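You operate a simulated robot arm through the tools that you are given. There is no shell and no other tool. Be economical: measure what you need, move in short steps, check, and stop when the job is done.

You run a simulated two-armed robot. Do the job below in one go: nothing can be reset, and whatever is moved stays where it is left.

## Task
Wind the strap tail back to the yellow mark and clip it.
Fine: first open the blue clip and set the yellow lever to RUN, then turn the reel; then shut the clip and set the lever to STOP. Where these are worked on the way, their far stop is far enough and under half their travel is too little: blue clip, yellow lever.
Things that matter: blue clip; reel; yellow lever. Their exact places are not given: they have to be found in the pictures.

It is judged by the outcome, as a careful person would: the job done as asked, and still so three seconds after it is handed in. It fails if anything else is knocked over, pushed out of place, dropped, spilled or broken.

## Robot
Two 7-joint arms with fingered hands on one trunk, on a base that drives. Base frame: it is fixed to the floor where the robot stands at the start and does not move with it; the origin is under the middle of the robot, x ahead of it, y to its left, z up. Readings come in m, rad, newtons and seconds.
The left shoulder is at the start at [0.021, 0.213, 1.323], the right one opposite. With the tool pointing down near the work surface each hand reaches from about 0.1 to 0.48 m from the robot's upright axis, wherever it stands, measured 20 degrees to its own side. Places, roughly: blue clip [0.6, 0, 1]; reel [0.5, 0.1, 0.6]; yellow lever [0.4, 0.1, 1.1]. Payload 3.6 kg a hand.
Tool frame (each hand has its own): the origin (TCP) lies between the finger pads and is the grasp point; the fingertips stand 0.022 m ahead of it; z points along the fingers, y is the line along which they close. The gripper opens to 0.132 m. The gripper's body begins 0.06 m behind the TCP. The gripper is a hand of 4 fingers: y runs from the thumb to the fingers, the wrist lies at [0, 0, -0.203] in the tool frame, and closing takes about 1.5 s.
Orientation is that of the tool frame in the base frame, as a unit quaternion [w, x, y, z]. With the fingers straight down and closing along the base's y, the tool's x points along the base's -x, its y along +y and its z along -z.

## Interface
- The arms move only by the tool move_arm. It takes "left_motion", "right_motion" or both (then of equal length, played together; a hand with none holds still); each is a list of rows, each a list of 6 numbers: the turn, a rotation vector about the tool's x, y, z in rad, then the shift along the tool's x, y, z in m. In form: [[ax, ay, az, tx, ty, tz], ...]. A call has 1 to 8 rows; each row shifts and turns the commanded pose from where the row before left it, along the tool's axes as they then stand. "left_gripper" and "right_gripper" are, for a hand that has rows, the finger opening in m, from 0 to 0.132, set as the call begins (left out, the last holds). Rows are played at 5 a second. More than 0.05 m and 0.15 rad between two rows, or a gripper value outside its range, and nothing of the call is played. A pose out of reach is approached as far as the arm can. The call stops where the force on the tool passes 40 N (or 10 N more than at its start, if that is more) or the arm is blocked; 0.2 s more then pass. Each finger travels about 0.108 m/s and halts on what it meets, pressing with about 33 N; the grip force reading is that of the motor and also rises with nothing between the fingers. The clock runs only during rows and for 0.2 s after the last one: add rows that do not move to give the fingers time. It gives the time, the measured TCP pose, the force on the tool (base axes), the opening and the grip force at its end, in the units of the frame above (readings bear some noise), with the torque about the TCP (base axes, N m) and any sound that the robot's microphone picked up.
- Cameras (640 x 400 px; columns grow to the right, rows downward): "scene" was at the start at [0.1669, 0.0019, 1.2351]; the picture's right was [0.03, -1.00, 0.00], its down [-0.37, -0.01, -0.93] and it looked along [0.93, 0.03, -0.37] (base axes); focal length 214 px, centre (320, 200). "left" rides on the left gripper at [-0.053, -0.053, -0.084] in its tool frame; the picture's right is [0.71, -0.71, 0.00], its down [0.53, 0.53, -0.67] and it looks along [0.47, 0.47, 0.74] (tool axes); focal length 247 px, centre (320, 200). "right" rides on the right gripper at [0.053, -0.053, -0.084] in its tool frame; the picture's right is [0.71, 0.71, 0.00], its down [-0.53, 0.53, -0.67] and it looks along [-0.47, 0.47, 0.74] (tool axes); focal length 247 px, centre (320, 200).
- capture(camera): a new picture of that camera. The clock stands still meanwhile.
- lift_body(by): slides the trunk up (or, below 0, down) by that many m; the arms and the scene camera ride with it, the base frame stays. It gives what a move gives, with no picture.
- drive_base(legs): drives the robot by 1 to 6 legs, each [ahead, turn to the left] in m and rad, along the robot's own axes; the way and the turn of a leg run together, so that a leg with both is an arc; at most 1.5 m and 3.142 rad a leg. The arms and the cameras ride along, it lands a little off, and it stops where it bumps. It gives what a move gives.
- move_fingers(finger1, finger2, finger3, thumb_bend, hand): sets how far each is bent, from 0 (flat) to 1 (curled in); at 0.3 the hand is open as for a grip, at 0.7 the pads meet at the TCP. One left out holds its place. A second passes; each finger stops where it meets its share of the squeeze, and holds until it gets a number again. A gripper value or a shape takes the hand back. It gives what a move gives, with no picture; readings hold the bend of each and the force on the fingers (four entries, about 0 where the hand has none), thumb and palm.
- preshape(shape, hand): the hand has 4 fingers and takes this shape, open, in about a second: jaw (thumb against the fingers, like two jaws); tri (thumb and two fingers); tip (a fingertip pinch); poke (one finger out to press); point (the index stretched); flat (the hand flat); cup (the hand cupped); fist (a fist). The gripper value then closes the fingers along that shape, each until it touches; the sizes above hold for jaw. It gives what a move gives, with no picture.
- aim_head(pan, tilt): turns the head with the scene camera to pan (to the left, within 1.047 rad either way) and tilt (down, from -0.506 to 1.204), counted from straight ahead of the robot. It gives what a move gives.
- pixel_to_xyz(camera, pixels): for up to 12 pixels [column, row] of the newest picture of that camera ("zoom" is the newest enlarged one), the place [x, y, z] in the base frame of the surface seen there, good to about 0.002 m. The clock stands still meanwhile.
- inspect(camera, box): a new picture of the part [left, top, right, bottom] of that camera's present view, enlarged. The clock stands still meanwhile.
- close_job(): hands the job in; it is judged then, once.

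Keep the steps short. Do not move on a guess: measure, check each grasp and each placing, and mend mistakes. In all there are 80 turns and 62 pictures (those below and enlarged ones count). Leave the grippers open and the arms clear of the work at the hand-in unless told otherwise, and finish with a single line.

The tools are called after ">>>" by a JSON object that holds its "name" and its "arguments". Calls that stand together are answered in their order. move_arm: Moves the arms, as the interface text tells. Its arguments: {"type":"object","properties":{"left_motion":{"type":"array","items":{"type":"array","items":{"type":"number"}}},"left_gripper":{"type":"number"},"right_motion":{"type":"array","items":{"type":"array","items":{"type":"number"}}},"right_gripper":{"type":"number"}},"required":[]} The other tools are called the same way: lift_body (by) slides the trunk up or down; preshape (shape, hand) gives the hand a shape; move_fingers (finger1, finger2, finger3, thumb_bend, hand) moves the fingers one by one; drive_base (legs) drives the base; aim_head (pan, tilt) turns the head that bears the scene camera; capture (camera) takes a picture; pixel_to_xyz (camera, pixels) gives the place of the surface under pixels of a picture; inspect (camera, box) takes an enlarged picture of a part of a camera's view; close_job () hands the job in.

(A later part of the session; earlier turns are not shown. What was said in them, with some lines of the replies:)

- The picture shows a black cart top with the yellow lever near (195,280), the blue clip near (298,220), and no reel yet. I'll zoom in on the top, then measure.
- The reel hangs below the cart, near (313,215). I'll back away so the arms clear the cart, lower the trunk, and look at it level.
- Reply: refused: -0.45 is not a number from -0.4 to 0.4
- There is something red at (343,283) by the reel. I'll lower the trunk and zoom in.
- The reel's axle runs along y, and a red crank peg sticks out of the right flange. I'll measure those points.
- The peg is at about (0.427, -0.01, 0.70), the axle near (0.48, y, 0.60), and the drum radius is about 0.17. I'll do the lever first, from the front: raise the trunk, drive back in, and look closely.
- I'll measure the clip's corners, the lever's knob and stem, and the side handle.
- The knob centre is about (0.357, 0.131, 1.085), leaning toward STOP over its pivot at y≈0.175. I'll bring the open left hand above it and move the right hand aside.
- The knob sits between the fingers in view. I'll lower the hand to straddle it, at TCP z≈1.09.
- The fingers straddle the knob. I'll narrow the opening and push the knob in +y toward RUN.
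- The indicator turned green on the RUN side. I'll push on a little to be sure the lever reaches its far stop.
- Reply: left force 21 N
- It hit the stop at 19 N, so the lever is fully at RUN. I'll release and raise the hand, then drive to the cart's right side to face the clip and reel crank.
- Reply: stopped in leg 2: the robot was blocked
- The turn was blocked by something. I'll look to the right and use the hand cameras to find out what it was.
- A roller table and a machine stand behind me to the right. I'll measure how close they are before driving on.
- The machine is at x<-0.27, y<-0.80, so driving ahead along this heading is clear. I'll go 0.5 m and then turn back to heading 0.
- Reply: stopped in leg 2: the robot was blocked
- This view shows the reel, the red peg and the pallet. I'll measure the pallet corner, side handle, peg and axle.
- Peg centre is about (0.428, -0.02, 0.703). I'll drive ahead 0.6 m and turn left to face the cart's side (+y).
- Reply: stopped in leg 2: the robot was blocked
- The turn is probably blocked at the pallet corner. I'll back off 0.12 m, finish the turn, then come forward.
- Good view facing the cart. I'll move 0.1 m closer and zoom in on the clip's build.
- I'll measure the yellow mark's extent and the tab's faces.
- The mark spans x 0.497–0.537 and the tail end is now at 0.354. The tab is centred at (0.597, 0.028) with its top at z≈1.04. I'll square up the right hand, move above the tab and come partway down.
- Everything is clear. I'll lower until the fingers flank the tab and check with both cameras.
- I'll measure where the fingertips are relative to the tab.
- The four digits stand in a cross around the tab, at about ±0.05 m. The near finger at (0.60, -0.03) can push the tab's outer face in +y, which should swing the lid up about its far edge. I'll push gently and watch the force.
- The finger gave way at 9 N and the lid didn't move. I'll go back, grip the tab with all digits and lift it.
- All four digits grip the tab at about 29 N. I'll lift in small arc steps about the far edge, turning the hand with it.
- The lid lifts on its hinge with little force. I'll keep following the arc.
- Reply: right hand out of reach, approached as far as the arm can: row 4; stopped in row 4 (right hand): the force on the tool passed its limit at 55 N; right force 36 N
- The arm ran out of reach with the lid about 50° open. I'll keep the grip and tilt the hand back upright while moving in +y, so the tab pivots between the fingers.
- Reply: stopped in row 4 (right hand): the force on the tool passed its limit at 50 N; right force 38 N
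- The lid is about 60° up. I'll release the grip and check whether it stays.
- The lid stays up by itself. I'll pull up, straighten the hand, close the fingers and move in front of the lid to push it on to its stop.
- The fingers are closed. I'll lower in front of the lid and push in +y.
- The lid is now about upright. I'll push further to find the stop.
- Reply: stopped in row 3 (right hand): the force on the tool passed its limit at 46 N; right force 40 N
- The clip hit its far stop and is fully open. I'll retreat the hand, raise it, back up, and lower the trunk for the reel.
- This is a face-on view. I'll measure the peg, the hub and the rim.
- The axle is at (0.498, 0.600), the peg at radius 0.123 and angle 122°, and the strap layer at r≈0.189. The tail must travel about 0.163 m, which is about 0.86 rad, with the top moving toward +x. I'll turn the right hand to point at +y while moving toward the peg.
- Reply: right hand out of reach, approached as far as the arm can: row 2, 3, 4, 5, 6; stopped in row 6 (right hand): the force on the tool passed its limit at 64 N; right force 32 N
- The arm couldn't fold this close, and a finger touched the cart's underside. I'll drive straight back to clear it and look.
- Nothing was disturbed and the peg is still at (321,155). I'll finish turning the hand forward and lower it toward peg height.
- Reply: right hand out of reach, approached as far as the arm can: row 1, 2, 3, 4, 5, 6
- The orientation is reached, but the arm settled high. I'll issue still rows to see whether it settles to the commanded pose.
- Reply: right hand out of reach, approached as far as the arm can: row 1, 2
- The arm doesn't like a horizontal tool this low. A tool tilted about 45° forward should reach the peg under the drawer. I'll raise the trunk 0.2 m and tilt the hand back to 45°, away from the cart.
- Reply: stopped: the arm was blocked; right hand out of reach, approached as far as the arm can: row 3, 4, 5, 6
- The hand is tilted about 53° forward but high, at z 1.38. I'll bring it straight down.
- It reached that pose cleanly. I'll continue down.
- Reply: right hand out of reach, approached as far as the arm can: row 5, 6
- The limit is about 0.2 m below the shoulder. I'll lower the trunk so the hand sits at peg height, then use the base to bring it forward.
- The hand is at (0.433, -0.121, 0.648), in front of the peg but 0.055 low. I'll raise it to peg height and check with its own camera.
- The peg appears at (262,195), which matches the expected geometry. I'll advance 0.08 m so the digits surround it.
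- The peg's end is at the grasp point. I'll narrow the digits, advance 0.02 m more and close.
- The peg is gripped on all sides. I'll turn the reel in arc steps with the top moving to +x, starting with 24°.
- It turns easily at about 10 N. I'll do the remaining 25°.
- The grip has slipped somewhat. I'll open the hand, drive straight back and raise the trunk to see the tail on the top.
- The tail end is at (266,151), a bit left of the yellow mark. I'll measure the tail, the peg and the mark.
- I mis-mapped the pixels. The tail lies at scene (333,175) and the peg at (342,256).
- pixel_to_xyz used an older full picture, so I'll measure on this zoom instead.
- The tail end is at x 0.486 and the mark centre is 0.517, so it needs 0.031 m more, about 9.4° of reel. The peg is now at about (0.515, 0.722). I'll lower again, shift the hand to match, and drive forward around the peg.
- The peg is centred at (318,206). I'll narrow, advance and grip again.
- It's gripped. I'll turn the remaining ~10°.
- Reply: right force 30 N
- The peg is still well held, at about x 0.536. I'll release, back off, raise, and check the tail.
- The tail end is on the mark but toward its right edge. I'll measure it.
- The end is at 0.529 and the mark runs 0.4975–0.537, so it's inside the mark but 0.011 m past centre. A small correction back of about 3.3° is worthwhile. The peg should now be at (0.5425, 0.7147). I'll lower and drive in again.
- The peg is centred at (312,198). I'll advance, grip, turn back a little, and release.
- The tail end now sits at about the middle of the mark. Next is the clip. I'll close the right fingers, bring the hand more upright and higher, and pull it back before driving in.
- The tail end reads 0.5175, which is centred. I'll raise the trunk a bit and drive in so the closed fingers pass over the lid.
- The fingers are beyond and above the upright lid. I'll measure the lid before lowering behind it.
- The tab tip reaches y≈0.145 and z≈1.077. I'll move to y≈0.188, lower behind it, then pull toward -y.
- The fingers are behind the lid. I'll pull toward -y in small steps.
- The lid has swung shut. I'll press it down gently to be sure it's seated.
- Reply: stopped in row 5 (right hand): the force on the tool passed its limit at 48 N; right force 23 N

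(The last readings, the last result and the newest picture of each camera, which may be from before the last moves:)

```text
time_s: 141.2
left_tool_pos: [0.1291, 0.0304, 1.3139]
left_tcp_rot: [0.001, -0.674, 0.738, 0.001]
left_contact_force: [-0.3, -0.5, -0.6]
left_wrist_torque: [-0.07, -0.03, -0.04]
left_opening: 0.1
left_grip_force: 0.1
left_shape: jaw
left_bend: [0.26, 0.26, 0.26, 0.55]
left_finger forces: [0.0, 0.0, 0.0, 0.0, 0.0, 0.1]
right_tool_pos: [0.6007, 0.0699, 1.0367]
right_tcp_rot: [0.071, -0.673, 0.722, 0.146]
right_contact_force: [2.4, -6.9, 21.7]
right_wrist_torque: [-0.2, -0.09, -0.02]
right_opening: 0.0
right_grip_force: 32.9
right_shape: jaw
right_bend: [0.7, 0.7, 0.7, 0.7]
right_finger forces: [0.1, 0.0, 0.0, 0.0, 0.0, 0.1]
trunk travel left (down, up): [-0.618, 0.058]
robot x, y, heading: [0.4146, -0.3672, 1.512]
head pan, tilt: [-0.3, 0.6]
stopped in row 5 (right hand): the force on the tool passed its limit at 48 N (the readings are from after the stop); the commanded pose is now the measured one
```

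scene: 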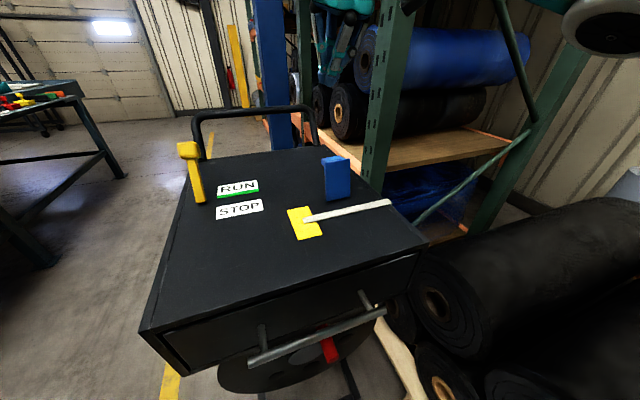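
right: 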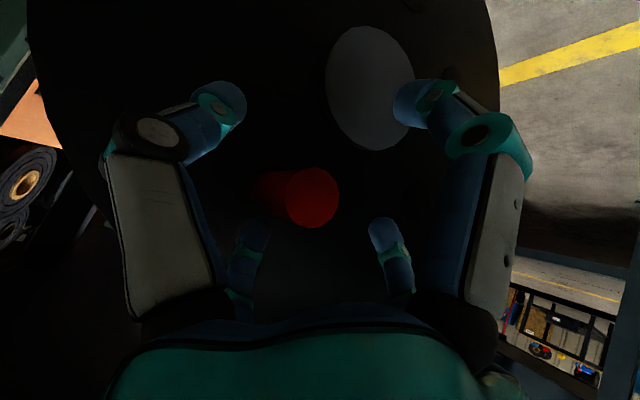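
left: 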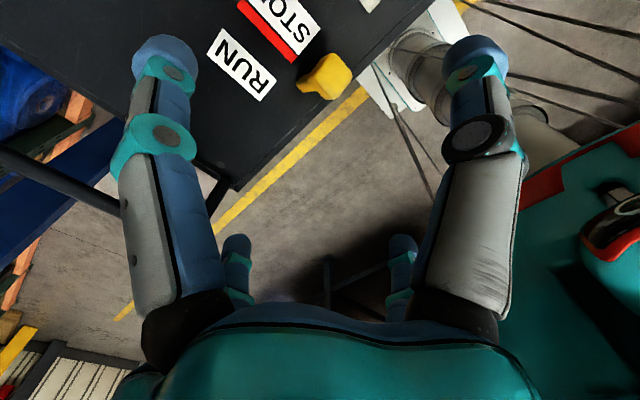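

The clip is seated, with about 48 N against the stop. I'll raise the right hand and bring the closed left hand, tilting forward, toward the lever.

>>> {"name": "move_arm", "arguments": {"left_motion": [[0, -0.1, 0, -0.019, -0.043, 0.0015], [0, -0.1, 0, -0.019, -0.043, 0.003], [0, -0.1, 0, -0.019, -0.043, 0.0045], [0, -0.1, 0, -0.018, -0.043, 0.006], [0, -0.1, 0, -0.017, -0.043, 0.007]], "right_motion": [[0, 0, 0, -0.0083, 0.0032, -0.0286], [0, 0, 0, -0.0083, 0.0032, -0.0286], [0, 0, 0, 0.012, 0, -0.0286], [0, 0, 0, 0.02, 0, -0.0286], [0, 0, 0, 0.02, 0, -0.0286]], "left_gripper": 0.0}}

```text
time_s: 142.4
left_tool_pos: [0.3548, 0.1078, 1.3126]
left_tcp_rot: [0.184, -0.653, 0.715, 0.169]
left_contact_force: [-0.2, -0.7, -0.7]
left_wrist_torque: [0.03, 0.0, 0.02]
left_opening: 0.0
left_grip_force: 33.1
left_shape: jaw
left_bend: [0.7, 0.7, 0.7, 0.7]
left_finger forces: [0.0, 0.0, 0.0, 0.0, 0.0, 0.1]
right_tool_pos: [0.609, -0.0071, 1.1608]
right_tcp_rot: [0.07, -0.672, 0.723, 0.143]
right_contact_force: [0.2, -0.1, 0.9]
right_wrist_torque: [0.0, 0.01, 0.02]
right_opening: 0.0
right_grip_force: 33.1
right_shape: jaw
right_bend: [0.7, 0.7, 0.7, 0.7]
right_finger forces: [0.1, 0.0, 0.0, 0.1, 0.1, 0.0]
trunk travel left (down, up): [-0.618, 0.058]
robot x, y, heading: [0.4059, -0.3624, 1.51]
head pan, tilt: [-0.3, 0.6]
```

The left hand is at (0.355, 0.108, 1.313). I'll open it wide, reduce the tilt and move above the knob.

>>> {"name": "move_arm", "arguments": {"left_motion": [[0, 0.15, 0, 0, 0, 0], [0, 0, 0, -0.0385, 0.002, 0.014], [0, 0, 0, -0.0385, 0.002, 0.014], [0, 0, 0, -0.0385, 0.002, 0.014], [0, 0, 0, 0, 0, 0], [0, 0, 0, 0, 0, 0]], "left_gripper": 0.132}}

>>> {"name": "aim_head", "arguments": {"pan": 0.1, "tilt": 0.5}}

>>> {"name": "capture", "arguments": {"camera": "left"}}

```text
time_s: 143.8
left_tool_pos: [0.358, 0.2286, 1.3137]
left_tcp_rot: [0.13, -0.663, 0.727, 0.12]
left_contact_force: [-0.5, -0.9, -0.4]
left_wrist_torque: [0.03, -0.03, 0.02]
left_opening: 0.1319
left_grip_force: 0.0
left_shape: jaw
left_bend: [0.3, 0.3, 0.3, 0.3]
left_finger forces: [0.1, 0.0, 0.0, 0.0, 0.1, 0.1]
right_tool_pos: [0.6068, -0.0064, 1.1612]
right_tcp_rot: [0.07, -0.673, 0.723, 0.142]
right_contact_force: [-0.2, -0.7, -0.5]
right_wrist_torque: [-0.03, -0.01, 0.03]
right_opening: 0.0
right_grip_force: 33.3
right_shape: jaw
right_bend: [0.7, 0.7, 0.7, 0.7]
right_finger forces: [0.1, 0.0, 0.0, 0.0, 0.0, 0.0]
trunk travel left (down, up): [-0.618, 0.058]
robot x, y, heading: [0.4115, -0.366, 1.507]
head pan, tilt: [-0.3, 0.6]
```

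```text
time_s: 144.6
left_tool_pos: [0.3575, 0.2279, 1.3121]
left_tcp_rot: [0.129, -0.664, 0.727, 0.118]
left_contact_force: [-0.2, -0.2, 0.2]
left_wrist_torque: [-0.01, 0.02, -0.01]
left_opening: 0.1317
left_grip_force: 0.0
left_shape: jaw
left_bend: [0.3, 0.3, 0.3, 0.3]
left_finger forces: [0.0, 0.0, 0.0, 0.0, 0.1, 0.0]
right_tool_pos: [0.6067, -0.0067, 1.1598]
right_tcp_rot: [0.07, -0.673, 0.723, 0.142]
right_contact_force: [-0.9, -0.4, -0.1]
right_wrist_torque: [-0.04, -0.02, 0.0]
right_opening: 0.0004
right_grip_force: 32.5
right_shape: jaw
right_bend: [0.7, 0.7, 0.7, 0.7]
right_finger forces: [0.1, 0.0, 0.1, 0.1, 0.1, 0.1]
trunk travel left (down, up): [-0.618, 0.058]
robot x, y, heading: [0.4135, -0.3616, 1.51]
head pan, tilt: [0.099, 0.499]
```

```text
7 pictures are left
```

left: 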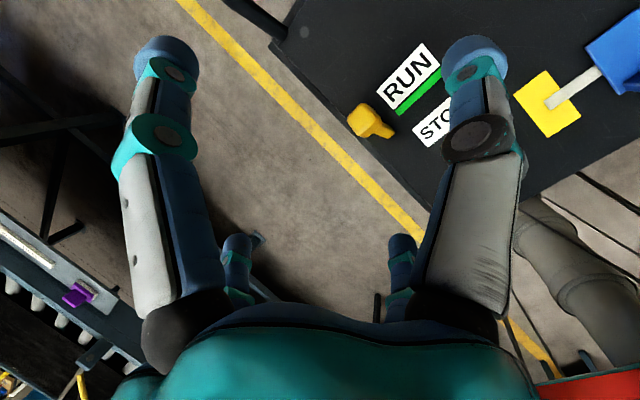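

The arm reached the pose. I'll measure the knob in this view.

>>> {"name": "pixel_to_xyz", "arguments": {"camera": "left", "pixels": [[350, 120], [365, 105], [365, 122], [378, 115], [372, 135], [388, 130]]}}

```text
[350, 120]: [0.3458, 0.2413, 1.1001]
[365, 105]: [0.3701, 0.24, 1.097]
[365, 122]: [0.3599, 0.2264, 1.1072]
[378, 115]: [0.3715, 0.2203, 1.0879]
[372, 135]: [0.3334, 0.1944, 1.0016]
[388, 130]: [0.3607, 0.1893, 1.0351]
```

The knob centre is about (0.357, 0.232, 1.085), right under the hand. I'll lower to straddle it.

>>> {"name": "move_arm", "arguments": {"left_motion": [[0, 0, 0, 0.0157, 0, 0.0426], [0, 0, 0, 0.0157, 0, 0.0426], [0, 0, 0, 0.0157, 0, 0.0426], [0, 0, 0, 0.0157, 0, 0.0426], [0, 0, 0, 0.0157, 0, 0.0426]]}}

>>> {"name": "inspect", "arguments": {"camera": "scene", "box": [200, 60, 420, 220]}}

```text
time_s: 145.8
left_tool_pos: [0.3591, 0.2292, 1.0851]
left_tcp_rot: [0.129, -0.664, 0.727, 0.118]
left_contact_force: [-0.5, -0.4, 0.1]
left_wrist_torque: [-0.01, -0.01, -0.05]
left_opening: 0.1319
left_grip_force: 0.0
left_shape: jaw
left_bend: [0.3, 0.3, 0.3, 0.3]
left_finger forces: [0.1, 0.0, 0.0, 0.0, 0.0, 0.0]
right_tool_pos: [0.6069, -0.007, 1.1599]
right_tcp_rot: [0.069, -0.672, 0.723, 0.142]
right_contact_force: [0.8, -0.5, 0.6]
right_wrist_torque: [0.0, 0.01, 0.0]
right_opening: 0.0002
right_grip_force: 32.9
right_shape: jaw
right_bend: [0.7, 0.7, 0.7, 0.7]
right_finger forces: [0.0, 0.0, 0.0, 0.0, 0.0, 0.0]
trunk travel left (down, up): [-0.618, 0.058]
robot x, y, heading: [0.411, -0.3642, 1.512]
head pan, tilt: [0.099, 0.499]
```

```text
2.50 times, centred on (310, 140) of scene
```

zoom: 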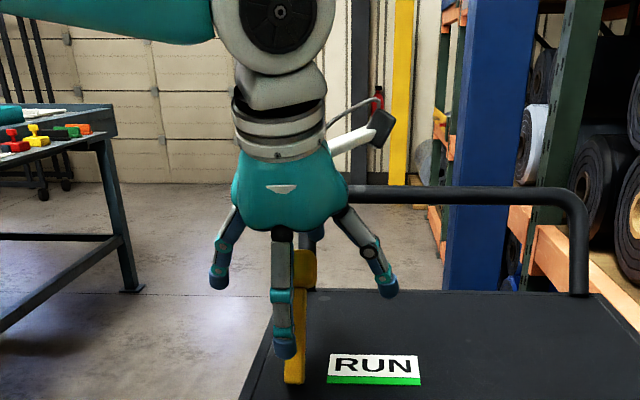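

The fingers straddle the lever. I'll pull toward STOP (-y).

>>> {"name": "move_arm", "arguments": {"left_motion": [[0, 0, 0, 0.0282, 0, -0.0104], [0, 0, 0, 0.0282, 0, -0.0104], [0, 0, 0, 0.0235, 0, -0.0086], [0, 0, 0, 0.0235, 0, -0.0086], [0, 0, 0, 0.0235, 0, -0.0086], [0, 0, 0, 0.0188, 0, -0.0069]]}}

>>> {"name": "inspect", "arguments": {"camera": "scene", "box": [200, 60, 420, 220]}}

```text
time_s: 147.2
left_tool_pos: [0.3428, 0.0747, 1.0838]
left_tcp_rot: [0.129, -0.664, 0.727, 0.119]
left_contact_force: [-0.1, 6.3, 0.7]
left_wrist_torque: [-0.13, -0.04, 0.09]
left_opening: 0.1321
left_grip_force: 0.0
left_shape: jaw
left_bend: [0.24, 0.3, 0.3, 0.3]
left_finger forces: [5.3, 0.1, 0.0, 0.0, 0.1, 0.1]
right_tool_pos: [0.6073, -0.0059, 1.1585]
right_tcp_rot: [0.07, -0.673, 0.723, 0.142]
right_contact_force: [-0.9, 0.2, -0.1]
right_wrist_torque: [-0.01, 0.01, -0.01]
right_opening: 0.0
right_grip_force: 33.3
right_shape: jaw
right_bend: [0.7, 0.7, 0.7, 0.7]
right_finger forces: [0.1, 0.1, 0.0, 0.1, 0.1, 0.0]
trunk travel left (down, up): [-0.618, 0.058]
robot x, y, heading: [0.4152, -0.3681, 1.509]
head pan, tilt: [0.099, 0.499]
```

```text
2.50 times, centred on (310, 140) of scene
```

zoom: 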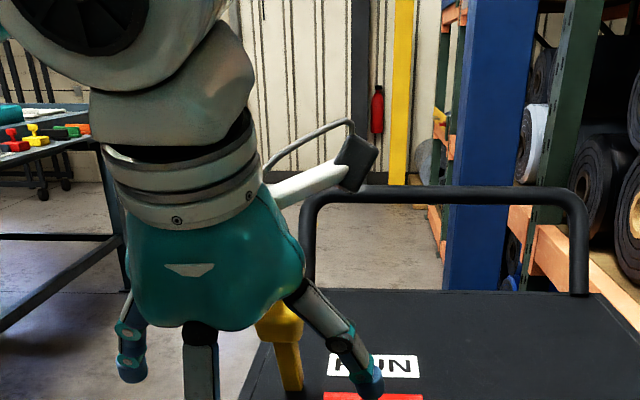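

The indicator is red on the STOP side. I'll pull a little more to be sure the lever is at its stop.

>>> {"name": "move_arm", "arguments": {"left_motion": [[0, 0, 0, 0.0141, 0, -0.0052], [0, 0, 0, 0.0141, 0, -0.0052], [0, 0, 0, 0, 0, 0]]}}

```text
time_s: 148.0
left_tool_pos: [0.3407, 0.0422, 1.0866]
left_tcp_rot: [0.13, -0.663, 0.727, 0.118]
left_contact_force: [0.9, -3.5, 5.0]
left_wrist_torque: [0.5, 0.0, 0.0]
left_opening: 0.1321
left_grip_force: 0.0
left_shape: jaw
left_bend: [0.24, 0.3, 0.3, 0.3]
left_finger forces: [6.1, 0.0, 0.0, 0.0, 0.1, 0.1]
right_tool_pos: [0.6062, -0.0081, 1.1602]
right_tcp_rot: [0.071, -0.673, 0.723, 0.142]
right_contact_force: [0.4, -0.3, 0.4]
right_wrist_torque: [0.03, -0.02, 0.02]
right_opening: 0.0002
right_grip_force: 32.8
right_shape: jaw
right_bend: [0.7, 0.7, 0.7, 0.7]
right_finger forces: [0.1, 0.0, 0.0, 0.0, 0.0, 0.1]
trunk travel left (down, up): [-0.618, 0.058]
robot x, y, heading: [0.4115, -0.3623, 1.515]
head pan, tilt: [0.099, 0.499]
```

The force changed, so the finger probably rode onto the knob's top. I'll raise the hand straight up, open the right hand, and check everything.

>>> {"name": "move_arm", "arguments": {"left_motion": [[0, 0, 0, -0.0138, 0, -0.0376], [0, 0, 0, -0.0157, 0, -0.0426], [0, 0, 0, -0.0157, 0, -0.0426], [0, 0, 0, 0.01, 0, -0.0426], [0, 0, 0, 0.03, 0, -0.02]], "right_motion": [[0, 0, 0, 0.0, 0, -0.03], [0, 0, 0, 0.01, 0, -0.03], [0, 0, 0, 0.02, 0, -0.03], [0, 0, 0, 0.02, 0, -0.02], [0, 0, 0, 0.02, 0, 0]], "right_gripper": 0.132}}

>>> {"name": "drive_base", "arguments": {"legs": [[-0.25, 0]]}}

>>> {"name": "aim_head", "arguments": {"pan": 0.0, "tilt": 0.5}}

>>> {"name": "inspect", "arguments": {"camera": "scene", "box": [240, 100, 420, 240]}}

```text
time_s: 149.2
left_tool_pos: [0.334, -0.0143, 1.2592]
left_tcp_rot: [0.129, -0.664, 0.727, 0.118]
left_contact_force: [-0.2, -0.7, 0.1]
left_wrist_torque: [0.02, 0.03, 0.0]
left_opening: 0.132
left_grip_force: 0.0
left_shape: jaw
left_bend: [0.3, 0.3, 0.3, 0.3]
left_finger forces: [0.1, 0.0, 0.0, 0.0, 0.0, 0.0]
right_tool_pos: [0.6623, -0.05, 1.22]
right_tcp_rot: [0.069, -0.675, 0.721, 0.143]
right_contact_force: [0.0, -0.5, 0.3]
right_wrist_torque: [0.0, -0.03, 0.03]
right_opening: 0.1318
right_grip_force: 0.0
right_shape: jaw
right_bend: [0.3, 0.3, 0.3, 0.3]
right_finger forces: [0.0, 0.0, 0.0, 0.0, 0.1, 0.0]
right hand out of reach, approached as far as the arm can: row 2, 3, 4, 5
trunk travel left (down, up): [-0.618, 0.058]
robot x, y, heading: [0.41, -0.3629, 1.508]
head pan, tilt: [0.099, 0.499]
```

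```text
time_s: 151.1
left_tool_pos: [0.316, -0.2678, 1.2594]
left_tcp_rot: [0.129, -0.668, 0.724, 0.119]
left_contact_force: [0.3, 0.4, -0.5]
left_wrist_torque: [-0.04, -0.03, -0.01]
left_opening: 0.1321
left_grip_force: 0.0
left_shape: jaw
left_bend: [0.3, 0.3, 0.3, 0.3]
left_finger forces: [0.1, 0.0, 0.0, 0.0, 0.1, 0.0]
right_tool_pos: [0.6438, -0.3003, 1.2213]
right_tcp_rot: [0.069, -0.676, 0.719, 0.143]
right_contact_force: [0.2, -0.3, 0.7]
right_wrist_torque: [0.03, 0.01, 0.03]
right_opening: 0.1318
right_grip_force: 0.1
right_shape: jaw
right_bend: [0.3, 0.3, 0.3, 0.3]
right_finger forces: [0.0, 0.0, 0.0, 0.0, 0.1, 0.1]
trunk travel left (down, up): [-0.618, 0.058]
robot x, y, heading: [0.3991, -0.616, 1.519]
head pan, tilt: [0.099, 0.499]
```

```text
time_s: 151.7
left_tool_pos: [0.3168, -0.2657, 1.26]
left_tcp_rot: [0.129, -0.668, 0.724, 0.119]
left_contact_force: [0.5, -0.3, 0.3]
left_wrist_torque: [-0.01, -0.02, 0.01]
left_opening: 0.1318
left_grip_force: 0.1
left_shape: jaw
left_bend: [0.3, 0.3, 0.3, 0.3]
left_finger forces: [0.1, 0.0, 0.0, 0.0, 0.1, 0.0]
right_tool_pos: [0.6447, -0.2992, 1.2213]
right_tcp_rot: [0.07, -0.677, 0.719, 0.144]
right_contact_force: [0.1, -0.6, 0.4]
right_wrist_torque: [0.02, -0.01, 0.0]
right_opening: 0.1319
right_grip_force: 0.0
right_shape: jaw
right_bend: [0.3, 0.3, 0.3, 0.3]
right_finger forces: [0.0, 0.0, 0.0, 0.1, 0.1, 0.1]
trunk travel left (down, up): [-0.618, 0.058]
robot x, y, heading: [0.3983, -0.6157, 1.524]
head pan, tilt: [0.0, 0.499]
```

```text
2.86 times, centred on (330, 170) of scene
```

zoom: 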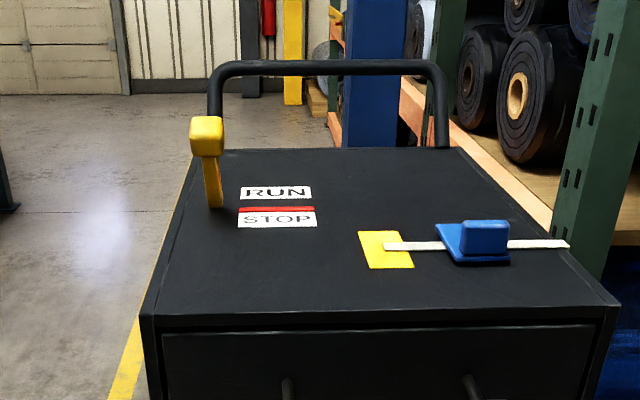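

The indicator is red, the clip is shut, and the tail is on the mark. I'll measure the lever angle, tail and clip.

>>> {"name": "pixel_to_xyz", "arguments": {"camera": "zoom", "pixels": [[206, 120], [206, 140], [200, 148], [212, 170], [217, 205], [387, 246], [365, 250], [408, 250], [485, 226], [445, 227], [455, 258], [484, 262]]}}

```text
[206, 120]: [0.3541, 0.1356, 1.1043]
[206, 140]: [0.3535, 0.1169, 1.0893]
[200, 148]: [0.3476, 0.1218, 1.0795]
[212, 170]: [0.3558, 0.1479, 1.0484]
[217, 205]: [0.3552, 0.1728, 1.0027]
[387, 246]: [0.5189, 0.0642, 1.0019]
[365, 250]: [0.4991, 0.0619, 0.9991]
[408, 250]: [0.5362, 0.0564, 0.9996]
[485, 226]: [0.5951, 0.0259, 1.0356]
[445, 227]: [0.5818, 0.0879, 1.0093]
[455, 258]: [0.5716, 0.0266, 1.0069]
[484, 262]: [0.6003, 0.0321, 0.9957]
```

The lever is back at its starting STOP position (knob at y≈0.117–0.136). The tail end is at 0.519 against a mark of 0.499–0.536, and the clip plate is flat at 1.007–1.009. Both hands are open and clear, so I'm handing in.

>>> {"name": "close_job", "arguments": {}}

```text
The job is handed in.
```

The strap tail is wound back to the middle of the yellow mark, the blue clip is shut over it, the yellow lever is at STOP, and both hands are open and clear of the cart.
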